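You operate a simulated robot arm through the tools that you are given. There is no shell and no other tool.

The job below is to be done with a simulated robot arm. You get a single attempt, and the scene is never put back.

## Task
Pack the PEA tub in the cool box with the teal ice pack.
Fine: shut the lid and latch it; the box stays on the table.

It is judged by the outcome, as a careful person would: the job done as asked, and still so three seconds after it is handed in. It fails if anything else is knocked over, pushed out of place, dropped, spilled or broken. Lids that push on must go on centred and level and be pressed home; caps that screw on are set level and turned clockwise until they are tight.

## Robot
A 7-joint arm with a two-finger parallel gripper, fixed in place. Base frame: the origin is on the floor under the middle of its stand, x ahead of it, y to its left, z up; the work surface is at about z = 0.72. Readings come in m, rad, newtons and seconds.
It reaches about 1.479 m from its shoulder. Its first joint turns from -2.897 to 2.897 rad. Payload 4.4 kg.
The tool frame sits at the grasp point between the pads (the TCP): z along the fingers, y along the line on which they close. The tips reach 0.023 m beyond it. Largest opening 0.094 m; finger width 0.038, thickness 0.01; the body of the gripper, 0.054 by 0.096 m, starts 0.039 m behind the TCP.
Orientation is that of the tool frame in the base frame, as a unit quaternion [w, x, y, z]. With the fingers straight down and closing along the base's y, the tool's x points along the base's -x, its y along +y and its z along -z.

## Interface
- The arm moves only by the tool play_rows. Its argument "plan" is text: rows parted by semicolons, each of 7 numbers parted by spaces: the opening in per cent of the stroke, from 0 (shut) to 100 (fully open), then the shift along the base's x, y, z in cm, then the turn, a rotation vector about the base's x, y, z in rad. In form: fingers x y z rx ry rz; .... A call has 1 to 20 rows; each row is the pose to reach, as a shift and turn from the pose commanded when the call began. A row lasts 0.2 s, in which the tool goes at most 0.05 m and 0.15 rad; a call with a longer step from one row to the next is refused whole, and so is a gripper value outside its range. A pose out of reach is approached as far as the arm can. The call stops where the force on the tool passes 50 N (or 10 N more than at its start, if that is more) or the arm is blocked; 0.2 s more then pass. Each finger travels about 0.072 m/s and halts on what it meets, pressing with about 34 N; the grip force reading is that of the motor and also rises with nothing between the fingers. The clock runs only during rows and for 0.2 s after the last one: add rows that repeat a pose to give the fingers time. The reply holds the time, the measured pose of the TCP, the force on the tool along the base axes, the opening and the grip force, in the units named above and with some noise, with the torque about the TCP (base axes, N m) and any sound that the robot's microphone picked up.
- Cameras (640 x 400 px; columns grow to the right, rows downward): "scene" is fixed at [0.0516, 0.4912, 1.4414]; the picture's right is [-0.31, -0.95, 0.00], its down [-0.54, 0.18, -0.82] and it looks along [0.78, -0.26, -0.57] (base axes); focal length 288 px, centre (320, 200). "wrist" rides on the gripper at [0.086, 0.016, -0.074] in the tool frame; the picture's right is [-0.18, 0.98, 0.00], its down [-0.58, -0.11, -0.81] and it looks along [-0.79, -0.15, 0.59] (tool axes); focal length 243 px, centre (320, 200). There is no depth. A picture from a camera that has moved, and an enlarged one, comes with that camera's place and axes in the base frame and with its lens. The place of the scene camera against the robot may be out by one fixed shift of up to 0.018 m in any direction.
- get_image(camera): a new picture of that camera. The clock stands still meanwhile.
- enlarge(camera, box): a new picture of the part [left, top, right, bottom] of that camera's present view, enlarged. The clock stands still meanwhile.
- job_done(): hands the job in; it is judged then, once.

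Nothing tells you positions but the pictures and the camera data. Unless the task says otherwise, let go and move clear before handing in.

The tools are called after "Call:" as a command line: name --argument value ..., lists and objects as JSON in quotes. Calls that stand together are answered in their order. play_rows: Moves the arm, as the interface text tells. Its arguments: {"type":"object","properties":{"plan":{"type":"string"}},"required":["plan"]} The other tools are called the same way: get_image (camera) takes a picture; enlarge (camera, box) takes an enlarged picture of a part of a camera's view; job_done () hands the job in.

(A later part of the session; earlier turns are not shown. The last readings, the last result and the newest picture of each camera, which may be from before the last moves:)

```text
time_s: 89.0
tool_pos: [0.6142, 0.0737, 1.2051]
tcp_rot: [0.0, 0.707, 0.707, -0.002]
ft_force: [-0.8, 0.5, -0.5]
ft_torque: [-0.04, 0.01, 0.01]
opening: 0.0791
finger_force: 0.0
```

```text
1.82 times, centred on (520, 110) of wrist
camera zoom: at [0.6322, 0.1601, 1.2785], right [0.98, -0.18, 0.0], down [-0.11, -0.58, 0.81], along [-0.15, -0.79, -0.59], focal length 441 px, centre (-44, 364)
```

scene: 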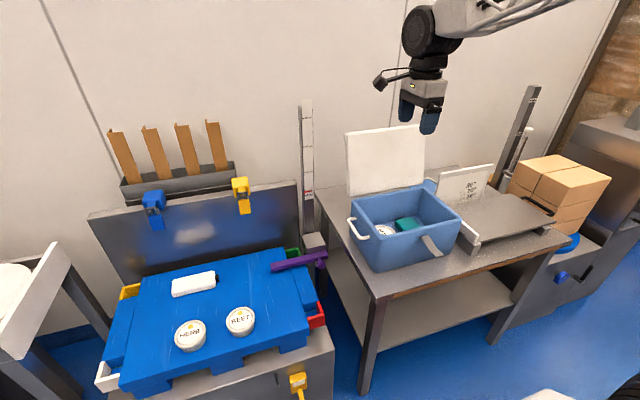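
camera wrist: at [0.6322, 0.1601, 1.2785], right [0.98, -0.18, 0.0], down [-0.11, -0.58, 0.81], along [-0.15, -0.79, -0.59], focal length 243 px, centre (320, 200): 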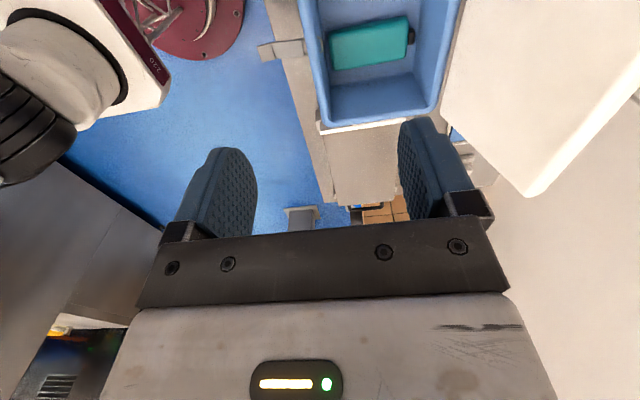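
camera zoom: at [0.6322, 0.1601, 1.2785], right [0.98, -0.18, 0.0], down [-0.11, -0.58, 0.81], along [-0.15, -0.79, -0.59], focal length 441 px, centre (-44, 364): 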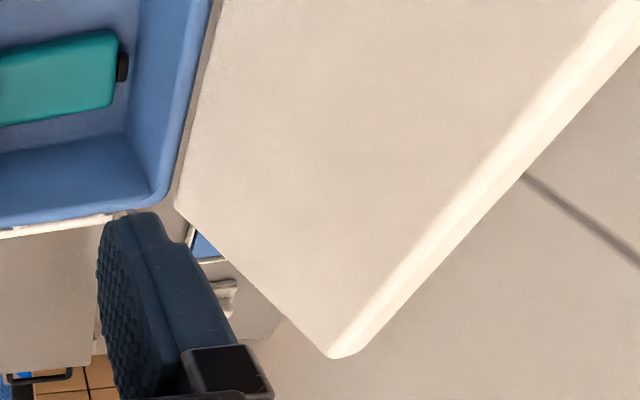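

The latch lever sticks out from the front face near y −0.01. I'll now move above the lid's top edge, tilting the fingers to match its lean.

Call:
play_rows --plan "60 4 0 1 0 0.04 0; 48 8 0 1 0 0.08 0; 48 12 0 1 0 0.12 0; 48 16 0 1 0 0.16 0; 48 20 0 1 0 0.2 0; 48 24 0 1 0 0.25 0; 48 28 0 0 0 0.3 0; 48 28.4 0 -2.7 0 0.3 0; 48 28.4 0 -2.7 0 0.3 0; 48 28.4 0 -2.7 0 0.3 0"

Call:
get_image --camera "scene"

Call:
get_image --camera "wrist"

```text
time_s: 91.2
tool_pos: [0.8983, 0.0708, 1.1775]
tcp_rot: [-0.106, 0.698, 0.699, -0.108]
ft_force: [-0.1, 0.7, -0.6]
ft_torque: [-0.03, -0.01, -0.03]
opening: 0.0449
finger_force: 0.1
```

```text
taken
```

scene: 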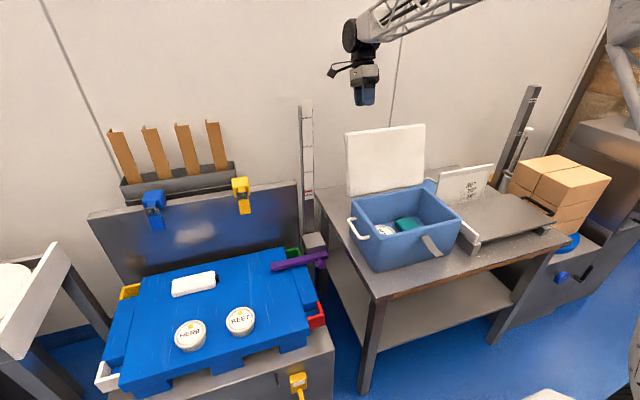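

```text
taken
camera wrist: at [0.937, 0.1576, 1.2436], right [0.94, -0.18, -0.29], down [0.14, -0.58, 0.8], along [-0.32, -0.79, -0.52], focal length 243 px, centre (320, 200)
```

wrist: 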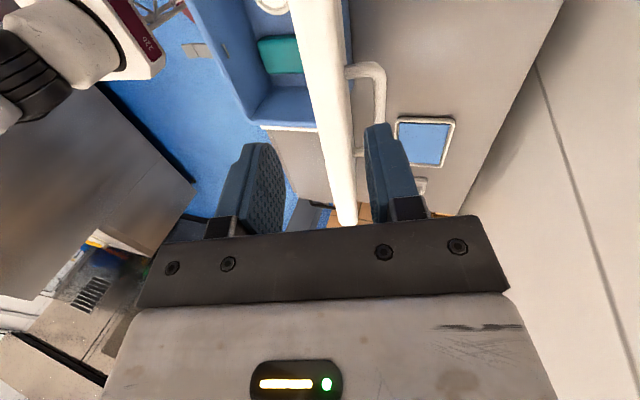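

The view shows a loop handle on the lid's outer face. I'll enlarge to see where it is before straddling the edge.

Call:
enlarge --camera "wrist" --box '[230, 0, 480, 230]'

Call:
enlarge --camera "scene" --box '[310, 20, 470, 200]'

```text
1.74 times, centred on (355, 115) of wrist
camera zoom: at [0.937, 0.1576, 1.2436], right [0.94, -0.18, -0.29], down [0.14, -0.58, 0.8], along [-0.32, -0.79, -0.52], focal length 422 px, centre (259, 348)
```

zoom: 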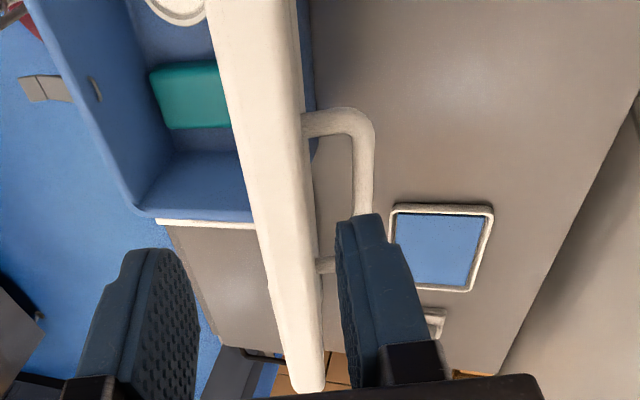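

```text
2.22 times, centred on (390, 110) of scene
camera zoom: at [0.0516, 0.4912, 1.4414], right [-0.31, -0.95, 0.0], down [-0.54, 0.18, -0.82], along [0.78, -0.26, -0.57], focal length 640 px, centre (164, 400)
```

zoom: 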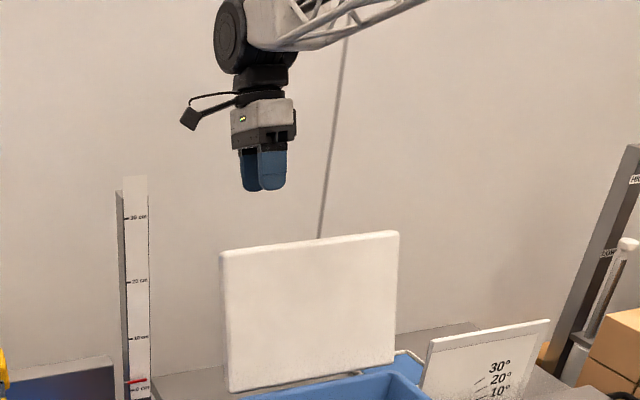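

The handle sits about 5 cm from the lid edge and spans roughly y ±0.05, so I'll straddle the edge further out at y ≈ 0.095. I'll open a bit wider and descend part way, then check.

Call:
play_rows --plan "64 -0.3 2.3 0 0 0 0; 64 -0.6 2.3 -1 0 0 0; 64 -1.2 2.3 -3 0 0 0; 64 -1.8 2.3 -5 0 0 0; 64 -1.8 2.3 -5 0 0 0"

Call:
get_image --camera "wrist"

Call:
enlarge --camera "scene" --box '[310, 20, 470, 200]'

```text
time_s: 92.4
tool_pos: [0.8813, 0.0938, 1.1274]
tcp_rot: [-0.105, 0.699, 0.699, -0.109]
ft_force: [0.6, 0.6, -0.1]
ft_torque: [0.03, 0.0, 0.02]
opening: 0.0602
finger_force: 0.1
```

```text
taken
camera wrist: at [0.9205, 0.1809, 1.1939], right [0.94, -0.18, -0.29], down [0.14, -0.58, 0.8], along [-0.32, -0.79, -0.52], focal length 243 px, centre (320, 200)
```

wrist: 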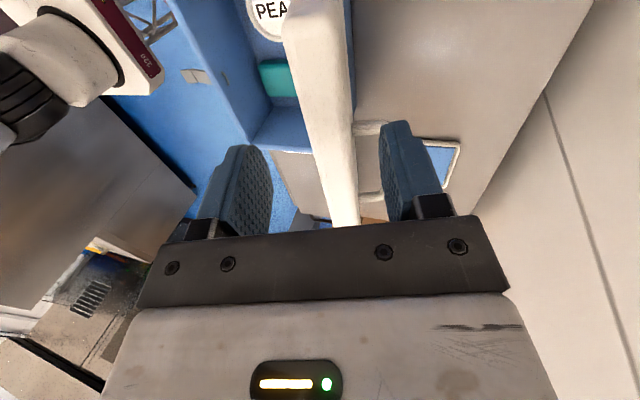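

```text
2.22 times, centred on (390, 110) of scene
camera zoom: at [0.0516, 0.4912, 1.4414], right [-0.31, -0.95, 0.0], down [-0.54, 0.18, -0.82], along [0.78, -0.26, -0.57], focal length 640 px, centre (164, 400)
```

zoom: 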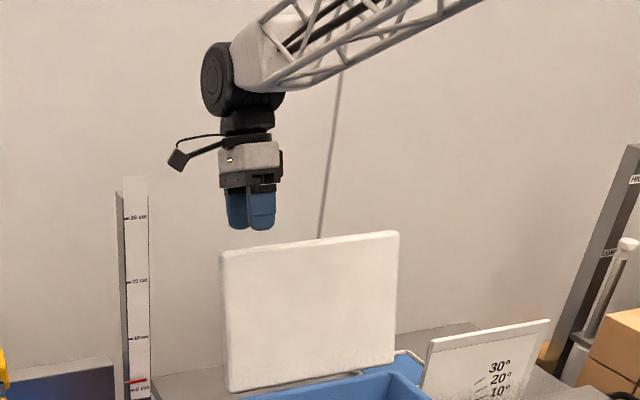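

The lid edge sits between the fingers, about 6 mm toward the outer finger. I'll recentre and slide down so the fingers overlap the edge by about 2 cm.

Call:
play_rows --plan "64 0.5 0 -0.15 0 0 0; 64 0.2 0 -1.15 0 0 0; 64 -0.1 0 -2.15 0 0 0; 64 -0.4 0 -3.15 0 0 0; 64 -0.8 0 -4.4 0 0 0; 64 -0.8 0 -4.4 0 0 0"

Call:
get_image --camera "wrist"

Call:
enlarge --camera "scene" --box '[330, 40, 450, 200]'

```text
time_s: 93.8
tool_pos: [0.8713, 0.0943, 1.0838]
tcp_rot: [-0.105, 0.699, 0.699, -0.107]
ft_force: [0.1, -0.1, -0.6]
ft_torque: [0.02, 0.01, 0.01]
opening: 0.0603
finger_force: 0.3
```

```text
taken
camera wrist: at [0.9115, 0.1816, 1.1502], right [0.94, -0.18, -0.29], down [0.14, -0.58, 0.8], along [-0.32, -0.79, -0.52], focal length 243 px, centre (320, 200)
```

wrist: 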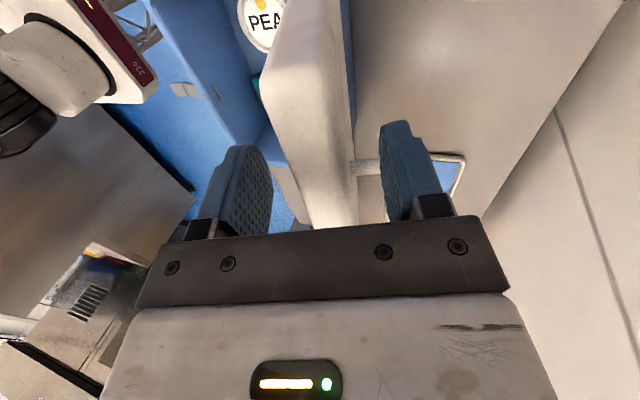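

```text
2.50 times, centred on (390, 120) of scene
camera zoom: at [0.0516, 0.4912, 1.4414], right [-0.31, -0.95, 0.0], down [-0.54, 0.18, -0.82], along [0.78, -0.26, -0.57], focal length 720 px, centre (145, 400)
```

zoom: 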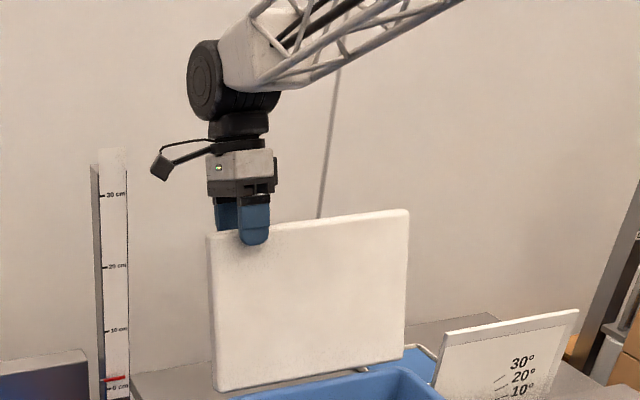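

The fingers straddle the lid edge with the handle clear. I'll narrow the gap to cage the lid and swing it gently through the first part of the arc.

Call:
play_rows --plan "45 0 0 0 0 0 0; 45 0 0 0 0 0 0; 45 -2.26 0 0.6 0 -0.1047 0; 45 -4.56 0 0.96 0 -0.2094 0; 45 -6.88 0 1.08 0 -0.3142 0; 45 -6.88 0 1.08 0 -0.3142 0"

Call:
get_image --camera "wrist"

Call:
enlarge --camera "scene" --box '[320, 40, 480, 280]'

```text
time_s: 95.2
tool_pos: [0.8048, 0.097, 1.094]
tcp_rot: [0.005, 0.708, 0.707, 0.002]
ft_force: [0.0, -0.4, 0.4]
ft_torque: [0.05, 0.02, -0.01]
opening: 0.0425
finger_force: 0.1
```

```text
taken
camera wrist: at [0.8201, 0.1839, 1.1688], right [0.98, -0.18, 0.01], down [-0.12, -0.58, 0.81], along [-0.14, -0.79, -0.59], focal length 243 px, centre (320, 200)
```

wrist: 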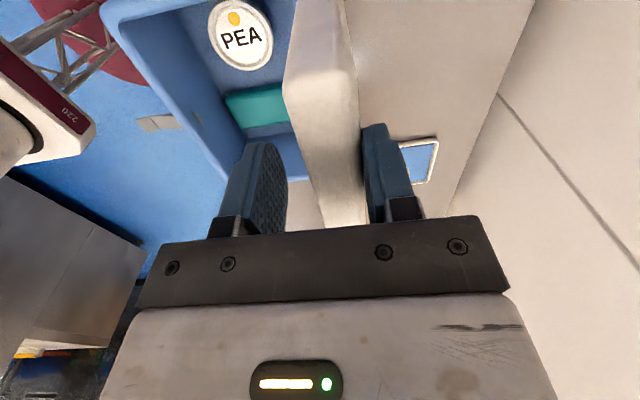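

```text
1.67 times, centred on (400, 160) of scene
camera zoom: at [0.0516, 0.4912, 1.4414], right [-0.31, -0.95, 0.0], down [-0.54, 0.18, -0.82], along [0.78, -0.26, -0.57], focal length 480 px, centre (187, 267)
```

zoom: 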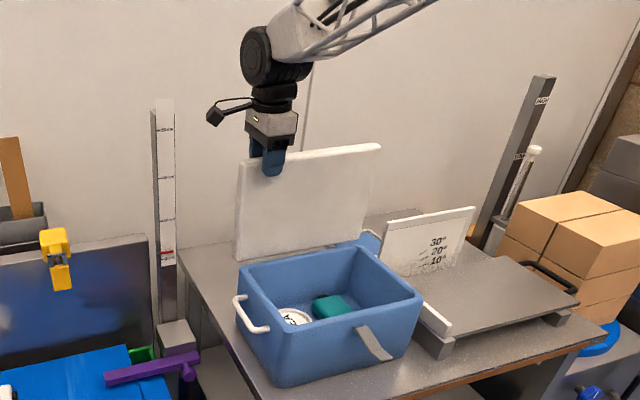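

The lid follows smoothly. I'll continue the arc past vertical.

Call:
play_rows --plan "45 -2.32 0 -0.12 0 -0.1047 0; 45 -4.63 0 -0.48 0 -0.2094 0; 45 -6.88 0 -1.09 0 -0.3142 0; 45 -9.05 0 -1.92 0 -0.4189 0; 45 -11.12 0 -2.99 0 -0.5236 0; 45 -11.12 0 -2.99 0 -0.5236 0"

Call:
get_image --camera "wrist"

Call:
enlarge --camera "scene" --box '[320, 40, 480, 280]'

```text
time_s: 96.6
tool_pos: [0.6917, 0.0957, 1.0631]
tcp_rot: [0.189, 0.681, 0.683, 0.186]
ft_force: [-0.9, 0.8, -1.3]
ft_torque: [0.02, 0.0, -0.02]
opening: 0.0426
finger_force: 0.2
```

```text
taken
camera wrist: at [0.6686, 0.1822, 1.1351], right [0.84, -0.18, 0.5], down [-0.51, -0.58, 0.64], along [0.17, -0.79, -0.58], focal length 243 px, centre (320, 200)
```

wrist: 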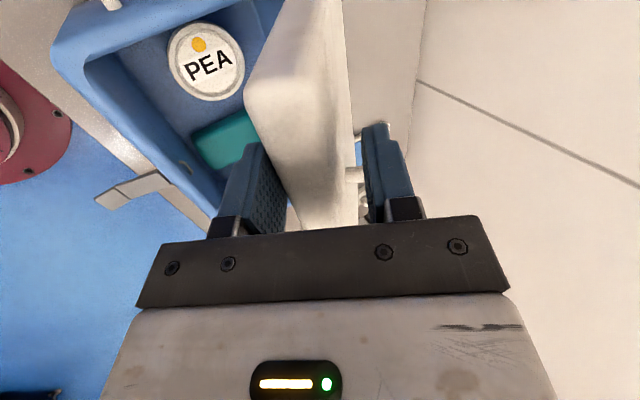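

```text
1.67 times, centred on (400, 160) of scene
camera zoom: at [0.0516, 0.4912, 1.4414], right [-0.31, -0.95, 0.0], down [-0.54, 0.18, -0.82], along [0.78, -0.26, -0.57], focal length 480 px, centre (187, 267)
```

zoom: 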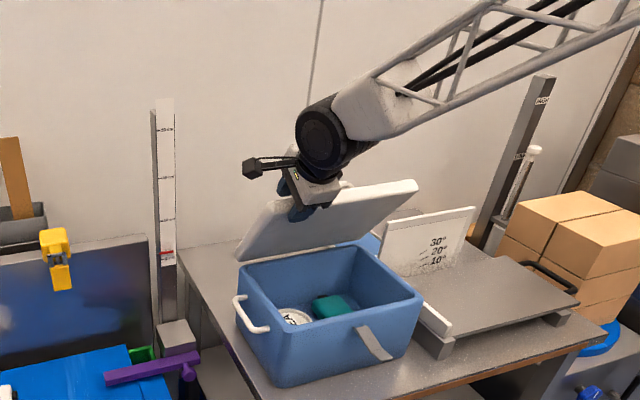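

The lid is now past vertical and resting on the front finger. I'll keep lowering it under control.

Call:
play_rows --plan "45 -1.95 0 -1.26 0 -0.1047 0; 45 -3.76 0 -2.73 0 -0.2094 0; 45 -5.4 0 -4.37 0 -0.3142 0; 45 -6.87 0 -6.18 0 -0.4189 0; 45 -8.13 0 -8.14 0 -0.5236 0; 45 -8.13 0 -8.14 0 -0.5236 0"

Call:
get_image --camera "wrist"

Call:
enlarge --camera "scene" --box '[320, 80, 480, 280]'

```text
time_s: 97.5
tool_pos: [0.6537, 0.1, 0.9161]
tcp_rot: [0.256, 0.658, 0.669, 0.234]
ft_force: [-3.4, 0.9, 15.3]
ft_torque: [1.21, -1.47, -1.03]
opening: 0.0661
finger_force: 26.6
stopped in row 4: the force on the tool passed its limit at 171 N (the readings are from after the stop); the commanded pose is now the measured one
```

```text
taken
camera wrist: at [0.6189, 0.1895, 0.9808], right [0.75, -0.16, 0.65], down [-0.61, -0.56, 0.56], along [0.27, -0.81, -0.52], focal length 243 px, centre (320, 200)
```

wrist: 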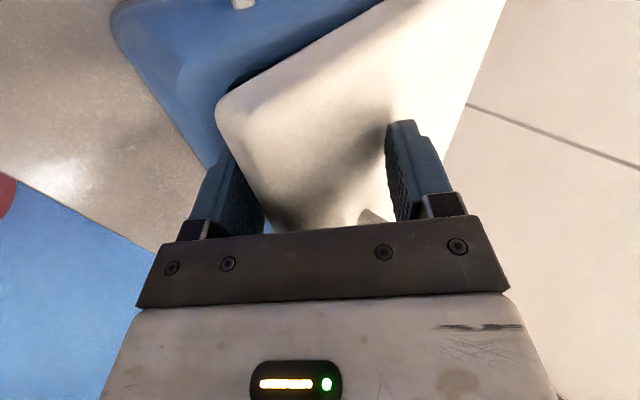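

```text
2.00 times, centred on (400, 180) of scene
camera zoom: at [0.0516, 0.4912, 1.4414], right [-0.31, -0.95, 0.0], down [-0.54, 0.18, -0.82], along [0.78, -0.26, -0.57], focal length 576 px, centre (160, 240)
```

zoom: 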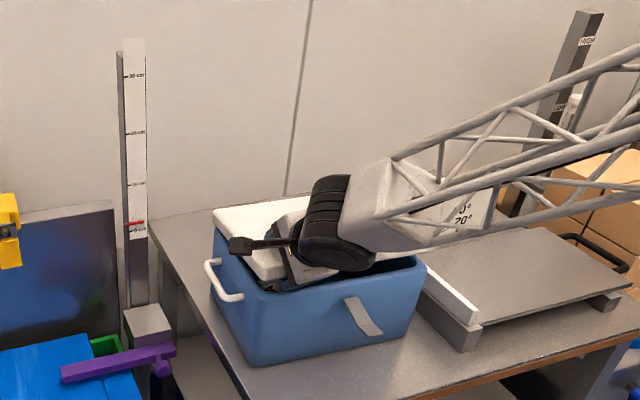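

The arm met resistance and stopped with the lid almost down and the fingers forced wider; I need to see the state before moving on.

Call:
get_image --camera "scene"

Call:
enlarge --camera "scene" --box '[340, 160, 480, 270]'

Call:
enlarge --camera "wrist" --box '[100, 0, 520, 240]'

```text
taken
```

scene: 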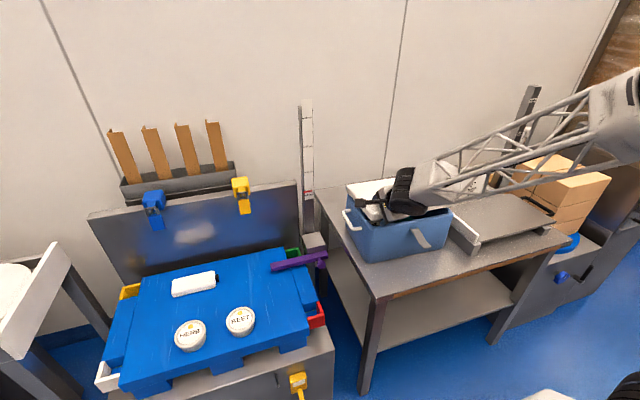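

```text
3.64 times, centred on (410, 215) of scene
camera zoom: at [0.0516, 0.4912, 1.4414], right [-0.31, -0.95, 0.0], down [-0.54, 0.18, -0.82], along [0.78, -0.26, -0.57], focal length 1047 px, centre (-7, 146)
```

zoom: 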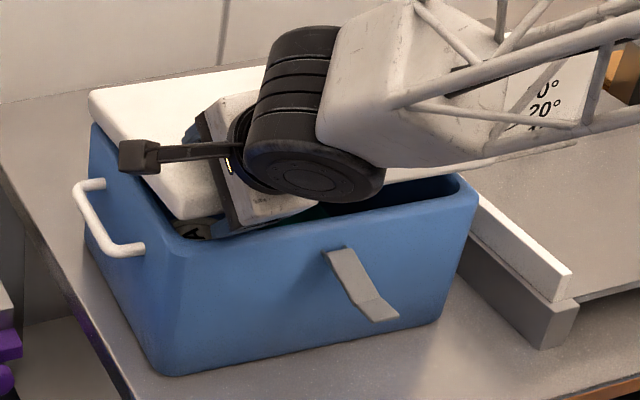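

```text
1.52 times, centred on (310, 120) of wrist
camera zoom: at [0.6189, 0.1895, 0.9808], right [0.75, -0.16, 0.65], down [-0.61, -0.56, 0.56], along [0.27, -0.81, -0.52], focal length 370 px, centre (335, 322)
```

zoom: 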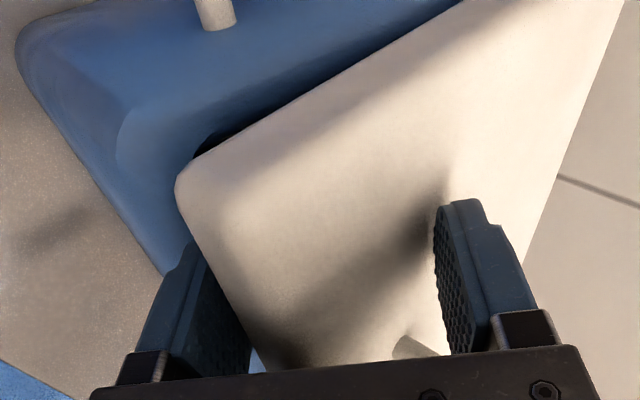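

The lid is nearly down but the tool tilt hit a limit and pressed on the rim, sliding the box back a few centimetres on the table. I'll ease off first: small upward-and-back retreat while relaxing the tilt and opening the fingers.

Call:
play_rows --plan "60 -0.5 0 0.8 0 0.03 0; 60 -0.5 0 0.8 0 0.03 0"

Call:
get_image --camera "wrist"

Call:
enlarge --camera "scene" --box '[340, 160, 480, 270]'

```text
time_s: 98.1
tool_pos: [0.6472, 0.1016, 0.9217]
tcp_rot: [0.245, 0.662, 0.672, 0.223]
ft_force: [4.2, -2.3, 6.4]
ft_torque: [1.26, -1.72, -0.7]
opening: 0.0627
finger_force: 33.8
```

```text
taken
camera wrist: at [0.6153, 0.1904, 0.9871], right [0.77, -0.16, 0.62], down [-0.59, -0.56, 0.58], along [0.26, -0.81, -0.53], focal length 243 px, centre (320, 200)
```

wrist: 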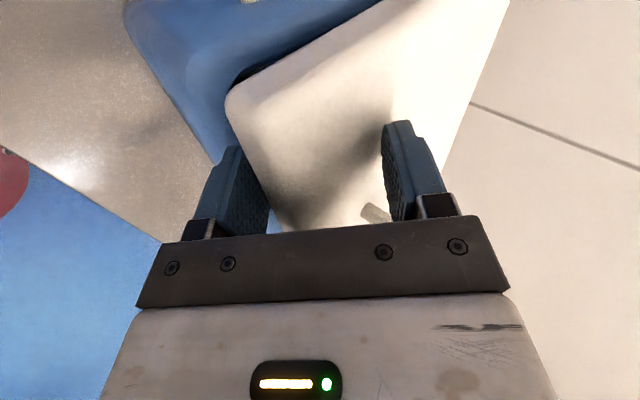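

```text
3.64 times, centred on (410, 215) of scene
camera zoom: at [0.0516, 0.4912, 1.4414], right [-0.31, -0.95, 0.0], down [-0.54, 0.18, -0.82], along [0.78, -0.26, -0.57], focal length 1047 px, centre (-7, 146)
```

zoom: 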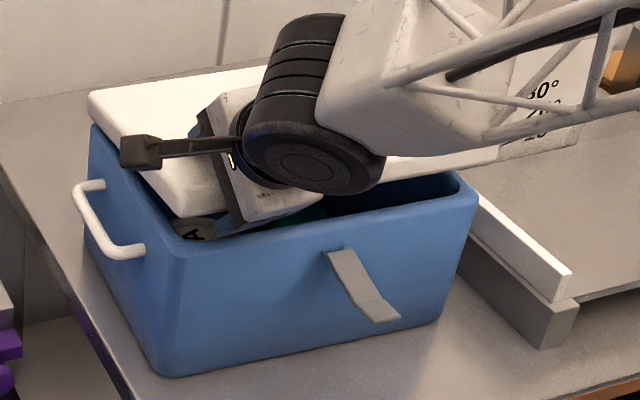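

It's responding normally. I'll continue to raise and open so the lid hangs loosely on the inner finger.

Call:
play_rows --plan "60 -0.5 0 1 0 0.03 0; 75 -1 0 2 0 0.06 0; 75 -1 0 2 0 0.06 0"

Call:
get_image --camera "wrist"

Call:
enlarge --camera "scene" --box '[340, 130, 480, 270]'

```text
time_s: 98.9
tool_pos: [0.6373, 0.0998, 0.9425]
tcp_rot: [0.226, 0.668, 0.68, 0.202]
ft_force: [-2.6, -0.8, -2.3]
ft_torque: [-0.01, 0.04, -0.02]
opening: 0.0717
finger_force: 1.0
```

```text
taken
camera wrist: at [0.6093, 0.189, 1.0091], right [0.8, -0.16, 0.57], down [-0.55, -0.56, 0.62], along [0.22, -0.81, -0.54], focal length 243 px, centre (320, 200)
```

wrist: 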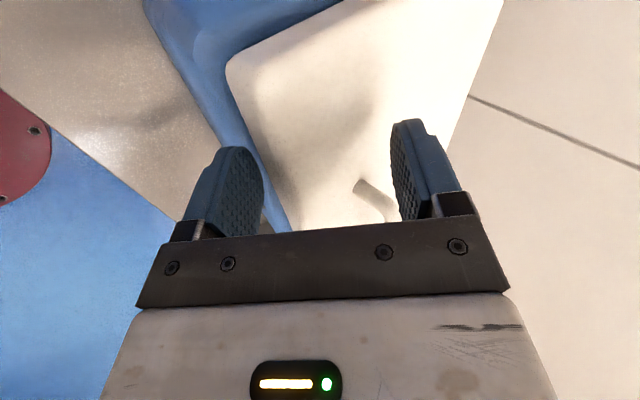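

```text
2.86 times, centred on (410, 200) of scene
camera zoom: at [0.0516, 0.4912, 1.4414], right [-0.31, -0.95, 0.0], down [-0.54, 0.18, -0.82], along [0.78, -0.26, -0.57], focal length 823 px, centre (63, 200)
```

zoom: 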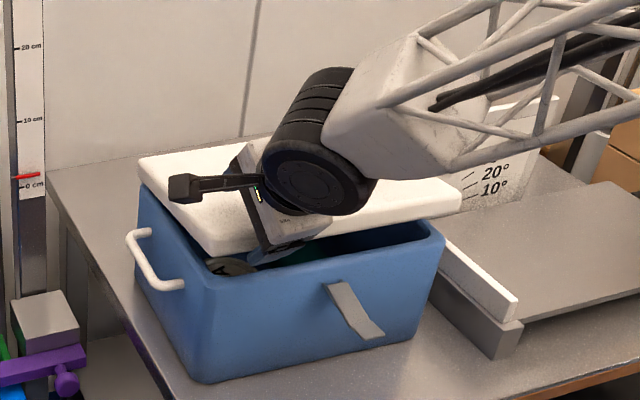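

The lid edge now rests lightly against the inner finger, about 3 cm above the rim. I'll back straight away in −x to let it settle.

Call:
play_rows --plan "75 -1 0 0 0 0.02 0; 80 -2 0 0.2 0 0.04 0; 80 -2 0 0.2 0 0.04 0"

Call:
get_image --camera "wrist"

Call:
enlarge --camera "scene" --box '[340, 130, 480, 270]'

```text
time_s: 99.7
tool_pos: [0.6182, 0.1012, 0.9438]
tcp_rot: [0.211, 0.672, 0.684, 0.189]
ft_force: [0.2, -0.3, 0.2]
ft_torque: [0.0, 0.01, 0.03]
opening: 0.0752
finger_force: 0.2
```

```text
taken
camera wrist: at [0.5924, 0.189, 1.0126], right [0.83, -0.16, 0.54], down [-0.53, -0.56, 0.64], along [0.2, -0.81, -0.55], focal length 243 px, centre (320, 200)
```

wrist: 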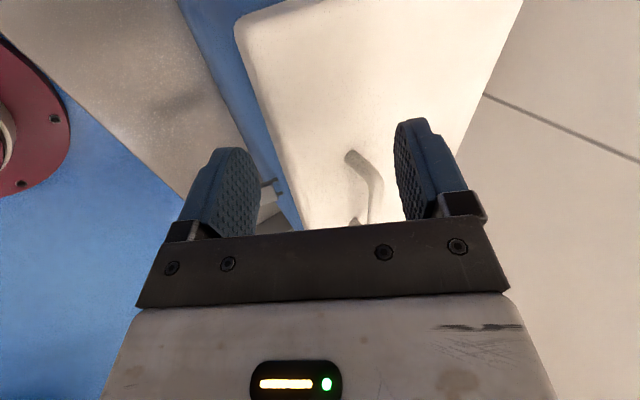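

```text
2.86 times, centred on (410, 200) of scene
camera zoom: at [0.0516, 0.4912, 1.4414], right [-0.31, -0.95, 0.0], down [-0.54, 0.18, -0.82], along [0.78, -0.26, -0.57], focal length 823 px, centre (63, 200)
```

zoom: 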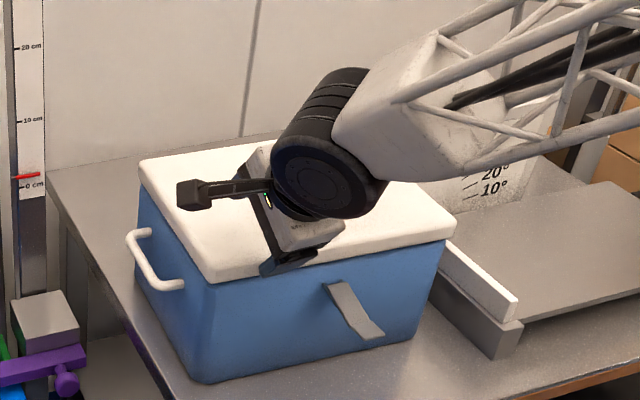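

The lid has come down onto the box. I'll retreat upward and straighten the hand, then inspect.

Call:
play_rows --plan "80 -1.5 0 2.5 0 0 0; 80 -3 0 5 0 0.05 0; 80 -4.5 0 8 0 0.15 0; 80 -6 0 12 0 0.28 0; 80 -7 0 16 0 0.41 0; 80 -8 0 20 0 0.54 0; 80 -8 0 20 0 0.54 0"

Call:
get_image --camera "wrist"

Call:
get_image --camera "scene"

Call:
enlarge --camera "scene" --box '[340, 140, 480, 280]'

```text
time_s: 101.3
tool_pos: [0.5384, 0.0948, 1.1437]
tcp_rot: [0.022, 0.699, 0.715, 0.003]
ft_force: [-0.1, -0.4, -0.2]
ft_torque: [-0.01, 0.02, 0.01]
opening: 0.0751
finger_force: 0.0
```

```text
taken
camera wrist: at [0.5507, 0.1844, 1.2178], right [0.99, -0.16, 0.04], down [-0.12, -0.56, 0.82], along [-0.11, -0.81, -0.57], focal length 243 px, centre (320, 200)
```

wrist: 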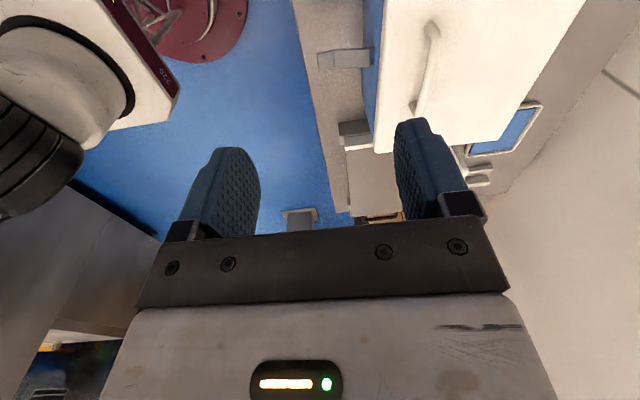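

```text
taken
```

scene: 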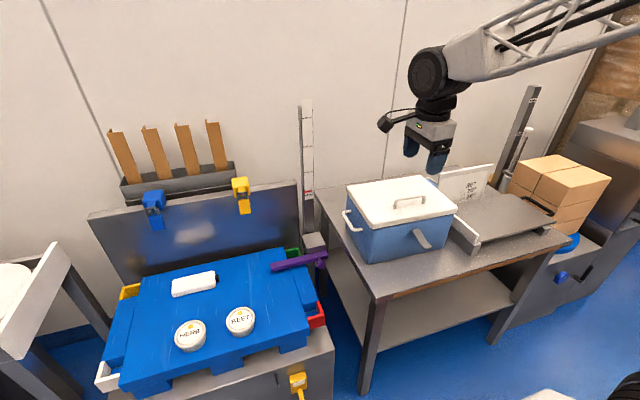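

```text
2.86 times, centred on (410, 210) of scene
camera zoom: at [0.0516, 0.4912, 1.4414], right [-0.31, -0.95, 0.0], down [-0.54, 0.18, -0.82], along [0.78, -0.26, -0.57], focal length 823 px, centre (63, 171)
```

zoom: 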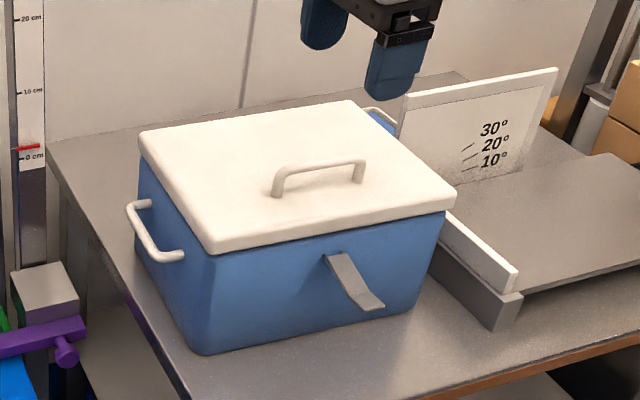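

The lid is down flat and level. I'll measure the box's new position and the latch lever from this view.

Call:
enlarge --camera "wrist" --box '[300, 0, 600, 180]'

Call:
enlarge --camera "scene" --box '[395, 200, 465, 260]'

```text
2.13 times, centred on (450, 90) of wrist
camera zoom: at [0.5507, 0.1844, 1.2178], right [0.99, -0.16, 0.04], down [-0.12, -0.56, 0.82], along [-0.11, -0.81, -0.57], focal length 518 px, centre (43, 435)
```

zoom: 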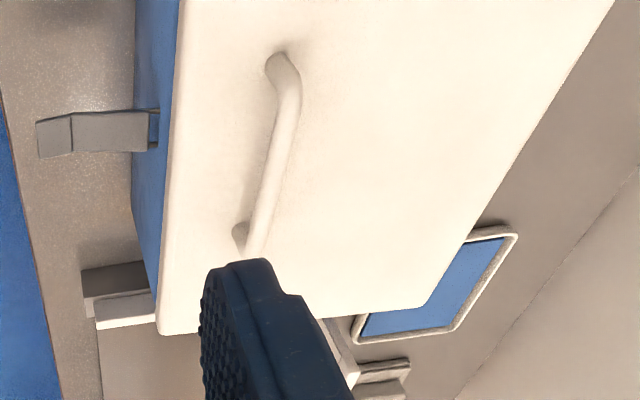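

```text
6.67 times, centred on (430, 230) of scene
camera zoom: at [0.0516, 0.4912, 1.4414], right [-0.31, -0.95, 0.0], down [-0.54, 0.18, -0.82], along [0.78, -0.26, -0.57], focal length 1920 px, centre (-413, 0)
```

zoom: 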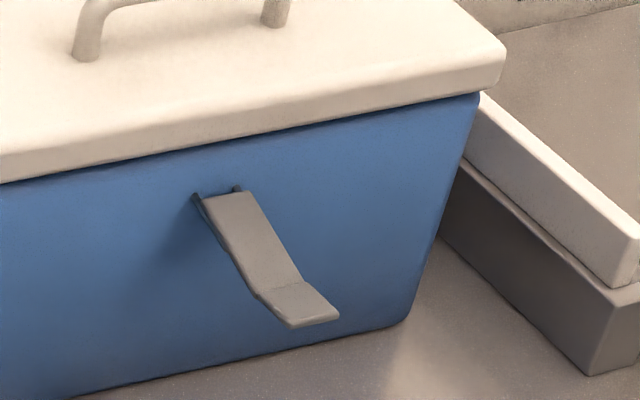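

The lid is closed; its front edge is now at x ≈ 0.613 and the latch lever sticks out toward me at y ≈ 0. I'll turn the hand back to the normal orientation and look at the latch from the front.

Call:
play_rows --plan "80 -0.7 -0.8 -1 -0.0005 0.0041 0.129; 80 -1.5 -1.6 -2 -0.0011 0.0081 0.258; 80 -2.2 -2.4 -3 -0.0016 0.0122 0.387; 80 -3 -3.2 -4 -0.0022 0.0162 0.516; 80 -3.7 -4 -5 -0.0027 0.0203 0.645; 80 -4.5 -4.8 -6 -0.0033 0.0244 0.774; 80 -5.2 -5.6 -7 -0.0038 0.0284 0.903; 80 -6 -6.4 -8 -0.0044 0.0325 1.032; 80 -6.7 -7.2 -9 -0.0049 0.0365 1.161; 80 -7.5 -8 -10 -0.0055 0.0406 1.29; 80 -8.2 -8.8 -11 -0.006 0.0446 1.419; 80 -9 -9.5 -12 -0.0066 0.0487 1.5478; 80 -9 -9.5 -12 -0.0066 0.0487 1.5478"

Call:
get_image --camera "wrist"

Call:
enlarge --camera "wrist" --box '[220, 60, 420, 220]'

```text
time_s: 104.1
tool_pos: [0.4477, 0.0053, 1.0259]
tcp_rot: [-0.001, -0.002, 1.0, 0.001]
ft_force: [-0.2, 0.1, 0.5]
ft_torque: [-0.01, -0.01, -0.02]
opening: 0.0753
finger_force: 0.2
```

```text
taken
camera wrist: at [0.3624, 0.022, 1.1005], right [0.18, 0.98, 0.0], down [0.58, -0.11, 0.81], along [0.79, -0.15, -0.59], focal length 243 px, centre (320, 200)
```

wrist: 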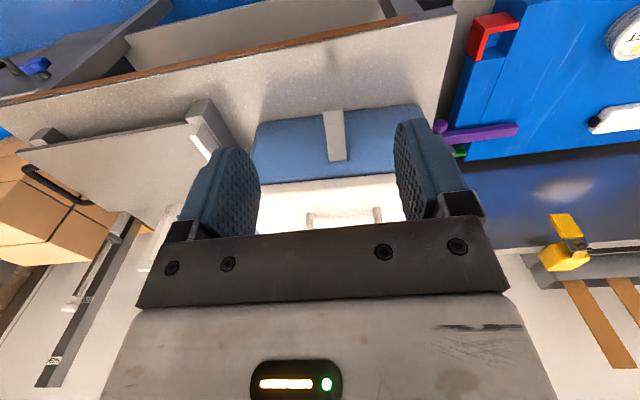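

```text
2.50 times, centred on (320, 140) of wrist
camera zoom: at [0.3624, 0.022, 1.1005], right [0.18, 0.98, 0.0], down [0.58, -0.11, 0.81], along [0.79, -0.15, -0.59], focal length 606 px, centre (320, 350)
```

zoom: 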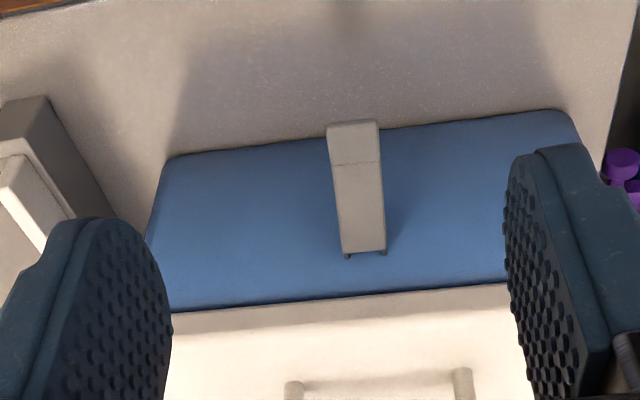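

The lever is measured: pivot (0.611, 0.001, 0.847), bend (0.556, 0.838), tip (0.532, 0.007, 0.84), about 25 mm wide, and the box has turned about 4°. I'll align the fingers either side of the lever's end from above.

Call:
play_rows --plan "53 2 0 -2.5 0 0 -0.014; 53 4 0 -5 0 0 -0.028; 53 6 0 -7.5 0 0 -0.042; 53 8 0.1 -10 0 0 -0.056; 53 9.4 0.1 -12.6 0 0 -0.07; 53 9.4 0.1 -12.6 0 0 -0.07; 53 9.4 0.1 -12.6 0 0 -0.07"

Call:
get_image --camera "wrist"

Call:
enlarge --camera "scene" --box '[350, 150, 490, 270]'

```text
time_s: 105.7
tool_pos: [0.5434, 0.0076, 0.9003]
tcp_rot: [0.0, 0.034, 0.999, 0.0]
ft_force: [-0.8, 0.2, 0.5]
ft_torque: [0.01, -0.03, 0.02]
opening: 0.05
finger_force: 0.0
```

```text
taken
camera wrist: at [0.4585, 0.0286, 0.9755], right [0.25, 0.97, 0.0], down [0.57, -0.15, 0.81], along [0.78, -0.2, -0.59], focal length 243 px, centre (320, 200)
```

wrist: 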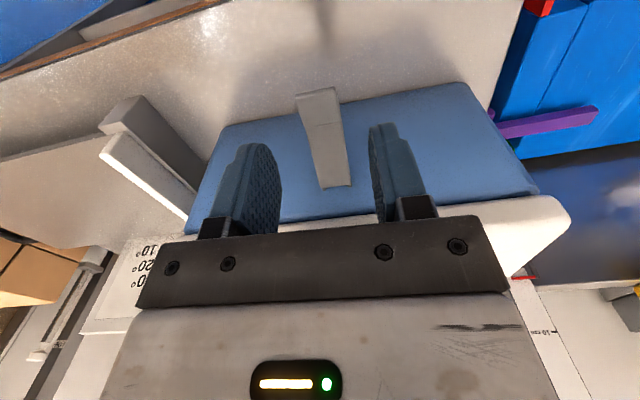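

```text
3.33 times, centred on (420, 210) of scene
camera zoom: at [0.0516, 0.4912, 1.4414], right [-0.31, -0.95, 0.0], down [-0.54, 0.18, -0.82], along [0.78, -0.26, -0.57], focal length 960 px, centre (-13, 167)
```

zoom: 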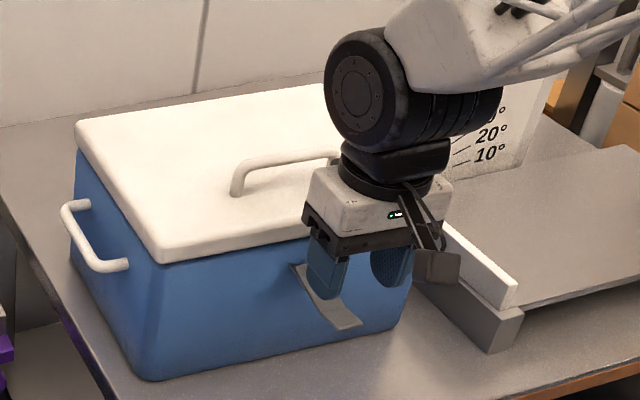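

The lever is centred between the fingers. I'll go down around it and grip its end.

Call:
play_rows --plan "53 0 0 -1.5 0 0 0; 53 0 0 -3 0 0 0; 53 0 0 -4 0 0 0; 53 0 0 -4.8 0 0 0; 53 0 0 -4.8 0 0 0"

Call:
enlarge --camera "wrist" --box '[180, 60, 460, 240]'

Call:
enlarge --camera "scene" --box '[380, 190, 480, 270]'

```text
time_s: 106.9
tool_pos: [0.5415, 0.006, 0.8508]
tcp_rot: [0.0, 0.034, 0.999, 0.0]
ft_force: [1.0, 0.2, -0.2]
ft_torque: [0.0, 0.02, 0.0]
opening: 0.0499
finger_force: 0.1
```

```text
2.22 times, centred on (320, 150) of wrist
camera zoom: at [0.4582, 0.0272, 0.9257], right [0.25, 0.97, 0.0], down [0.57, -0.15, 0.81], along [0.78, -0.2, -0.59], focal length 539 px, centre (320, 311)
```

zoom: 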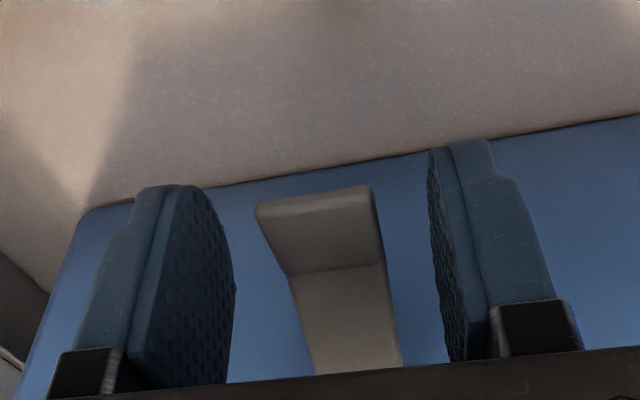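

```text
5.00 times, centred on (430, 230) of scene
camera zoom: at [0.0516, 0.4912, 1.4414], right [-0.31, -0.95, 0.0], down [-0.54, 0.18, -0.82], along [0.78, -0.26, -0.57], focal length 1440 px, centre (-230, 50)
```

zoom: 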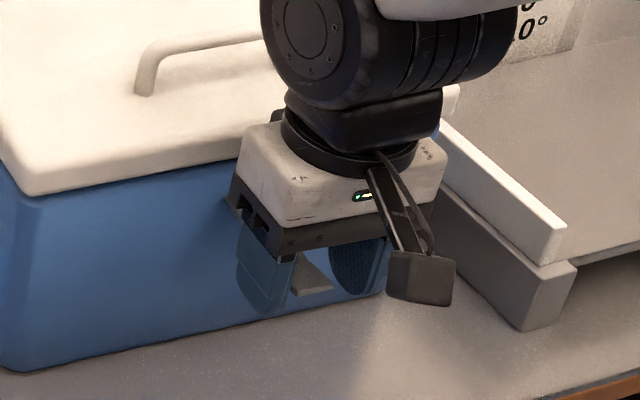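

Call:
play_rows --plan "30 0 0 0 0 0 0; 10 0 0 0 0 0 0; 10 0 0 0 0 0 0; 10 0 0 0 0 0 0; 10 0 0 0 0 0 0"

Call:
enlarge --camera "wrist" --box '[180, 60, 460, 240]'

```text
time_s: 108.1
tool_pos: [0.5426, 0.005, 0.8497]
tcp_rot: [0.0, 0.034, 0.999, 0.0]
ft_force: [1.7, 8.2, 0.3]
ft_torque: [0.23, -0.02, 0.99]
opening: 0.0265
finger_force: 34.1
```

```text
2.22 times, centred on (320, 150) of wrist
camera zoom: at [0.4582, 0.0273, 0.9258], right [0.25, 0.97, 0.0], down [0.57, -0.15, 0.81], along [0.78, -0.2, -0.59], focal length 539 px, centre (320, 311)
```

zoom: 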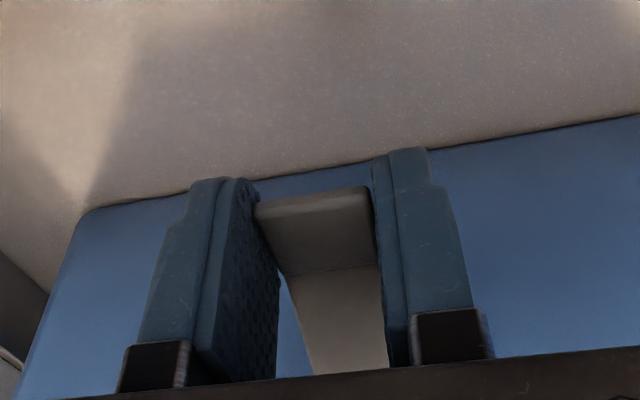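

The lever end is gripped. I'll swing it up about its pivot in small stages, watching the forces.

Call:
play_rows --plan "10 0 0.1 0.4 0 0 0; 10 0 0.1 1 0 0 0; 10 0.06 0.1 1.94 0 0 0; 10 0.06 0.1 1.94 0 0 0"

Call:
enlarge --camera "wrist" --box '[180, 60, 460, 240]'

Call:
enlarge --camera "scene" --box '[350, 150, 490, 270]'

```text
time_s: 109.1
tool_pos: [0.5438, 0.0061, 0.8686]
tcp_rot: [0.0, 0.034, 0.999, 0.001]
ft_force: [3.9, 1.1, -14.3]
ft_torque: [0.1, 0.91, 0.43]
opening: 0.0256
finger_force: 34.5
```

```text
2.22 times, centred on (320, 150) of wrist
camera zoom: at [0.4594, 0.0278, 0.9441], right [0.25, 0.97, 0.0], down [0.57, -0.15, 0.81], along [0.78, -0.2, -0.59], focal length 539 px, centre (320, 311)
```

zoom: 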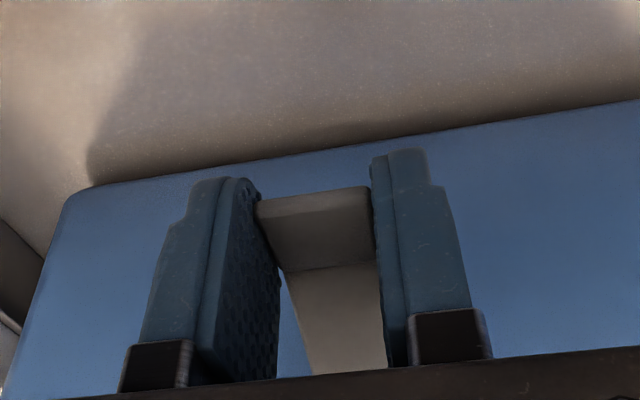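

```text
3.33 times, centred on (420, 210) of scene
camera zoom: at [0.0516, 0.4912, 1.4414], right [-0.31, -0.95, 0.0], down [-0.54, 0.18, -0.82], along [0.78, -0.26, -0.57], focal length 960 px, centre (-13, 167)
```

zoom: 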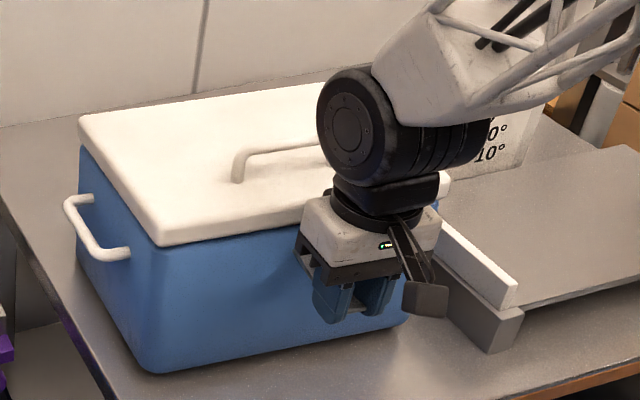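

The grip holds the lever rigid and the box front is lifting instead of the lever turning. I'll lower it straight back down and release, then push the lever from underneath instead.

Call:
play_rows --plan "10 -0.06 0 -0.6 0 0 0; 10 -0.06 0 -1.2 0 0 0; 10 -0.06 0 -1.9 0 0 0; 10 -0.06 0 -1.9 0 0 0; 40 -0.06 0 -1.9 0 0 0; 53 -0.06 0 -1.9 0 0 0; 53 -0.06 0 -1.9 0 0 0"

Call:
enlarge --camera "wrist" --box '[180, 60, 460, 240]'

Call:
enlarge --camera "scene" --box '[350, 150, 490, 270]'

```text
time_s: 110.7
tool_pos: [0.5423, 0.0084, 0.8505]
tcp_rot: [0.0, 0.033, 0.999, 0.0]
ft_force: [-0.3, 0.1, 0.0]
ft_torque: [0.0, 0.0, 0.02]
opening: 0.0497
finger_force: 0.1
```

```text
2.22 times, centred on (320, 150) of wrist
camera zoom: at [0.4583, 0.0299, 0.9256], right [0.25, 0.97, 0.0], down [0.57, -0.15, 0.81], along [0.78, -0.2, -0.59], focal length 539 px, centre (320, 311)
```

zoom: 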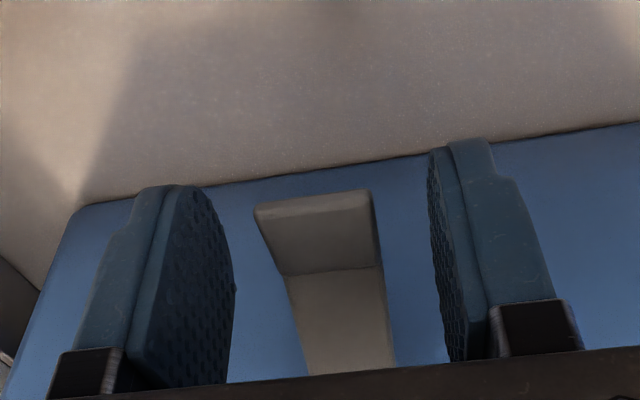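

```text
3.33 times, centred on (420, 210) of scene
camera zoom: at [0.0516, 0.4912, 1.4414], right [-0.31, -0.95, 0.0], down [-0.54, 0.18, -0.82], along [0.78, -0.26, -0.57], focal length 960 px, centre (-13, 167)
```

zoom: 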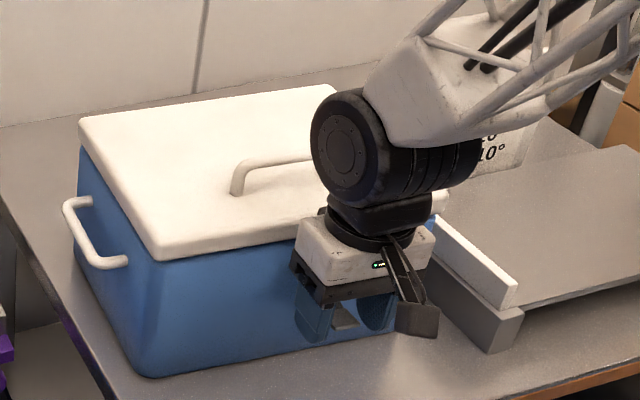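

The box is back on the table and the lever is free. A lighter squeeze should let the lever pivot between the pads, so I'll find a low grip force first.

Call:
play_rows --plan "40 0 -0.2 0 0 0 0; 28.5 0 -0.2 0 0 0 0; 28.5 0 -0.2 0 0 0 0; 28.5 0 -0.2 0 0 0 0"

Call:
play_rows --plan "27.5 0 0 0 0 0 0; 27.5 0 0 0 0 0 0"

Call:
play_rows --plan "27 0 0 0 0 0 0; 27 0 0 0 0 0 0"

```text
time_s: 111.7
tool_pos: [0.5424, 0.0045, 0.8517]
tcp_rot: [0.0, 0.035, 0.999, 0.0]
ft_force: [-1.4, 5.1, 1.7]
ft_torque: [0.09, 0.03, 0.11]
opening: 0.0292
finger_force: 2.5
```

```text
time_s: 112.3
tool_pos: [0.5428, 0.0046, 0.8517]
tcp_rot: [0.0, 0.034, 0.999, 0.001]
ft_force: [-0.4, 5.8, 0.4]
ft_torque: [0.09, -0.04, 0.12]
opening: 0.0283
finger_force: 3.0
```

```text
time_s: 112.9
tool_pos: [0.5429, 0.0051, 0.8511]
tcp_rot: [0.0, 0.034, 0.999, 0.0]
ft_force: [-0.4, 5.1, 1.1]
ft_torque: [0.13, 0.02, 0.11]
opening: 0.028
finger_force: 2.8
```

Call:
play_rows --plan "27 0 0.15 0 0 0 0; 27 0 0.15 0 0 0 0; 26.5 0 0.15 0 0 0 0; 26.5 0 0.15 0 0 0 0"

Call:
play_rows --plan "25.5 0 0 0 0 0 0; 25.5 0 0 0 0 0 0"

```text
time_s: 113.9
tool_pos: [0.542, 0.0067, 0.8513]
tcp_rot: [0.0, 0.034, 0.999, 0.001]
ft_force: [0.9, -3.7, -0.2]
ft_torque: [-0.03, 0.01, 0.05]
opening: 0.0265
finger_force: 2.4
```

```text
time_s: 114.5
tool_pos: [0.542, 0.007, 0.8503]
tcp_rot: [0.0, 0.034, 0.999, 0.0]
ft_force: [-0.3, -5.8, 0.8]
ft_torque: [-0.04, 0.04, 0.03]
opening: 0.0266
finger_force: 2.9
```

Call:
play_rows --plan "25.5 0 -0.07 0 0 0 0; 25.5 0 -0.07 0 0 0 0; 25.5 0 -0.07 0.3 0 0 0; 25.5 0 -0.07 0.6 0 0 0; 25.5 0 -0.07 1 0 0 0; 25.5 0 -0.07 1 0 0 0"

Call:
enlarge --camera "wrist" --box '[180, 60, 460, 240]'

Call:
enlarge --camera "scene" --box '[350, 150, 490, 270]'

```text
time_s: 115.9
tool_pos: [0.5425, 0.0083, 0.8608]
tcp_rot: [0.0, 0.034, 0.999, 0.0]
ft_force: [1.5, 1.5, -13.3]
ft_torque: [0.07, 0.88, 0.11]
opening: 0.0257
finger_force: 34.5
```

```text
2.22 times, centred on (320, 150) of wrist
camera zoom: at [0.4585, 0.0293, 0.9355], right [0.25, 0.97, 0.0], down [0.57, -0.15, 0.81], along [0.78, -0.2, -0.59], focal length 539 px, centre (320, 311)
```

zoom: 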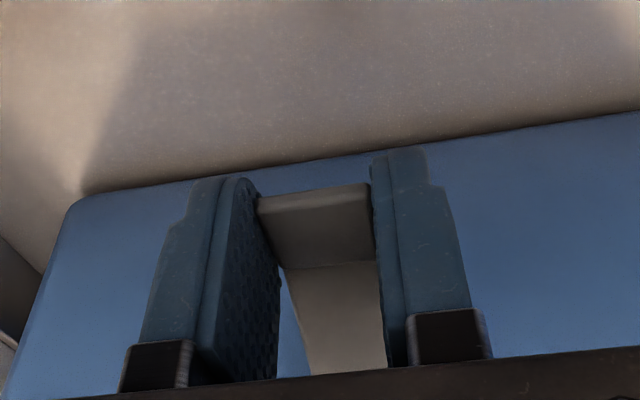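

```text
3.33 times, centred on (420, 210) of scene
camera zoom: at [0.0516, 0.4912, 1.4414], right [-0.31, -0.95, 0.0], down [-0.54, 0.18, -0.82], along [0.78, -0.26, -0.57], focal length 960 px, centre (-13, 167)
```

zoom: 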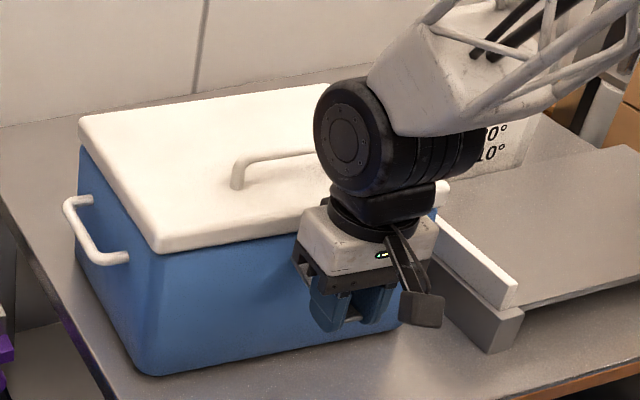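

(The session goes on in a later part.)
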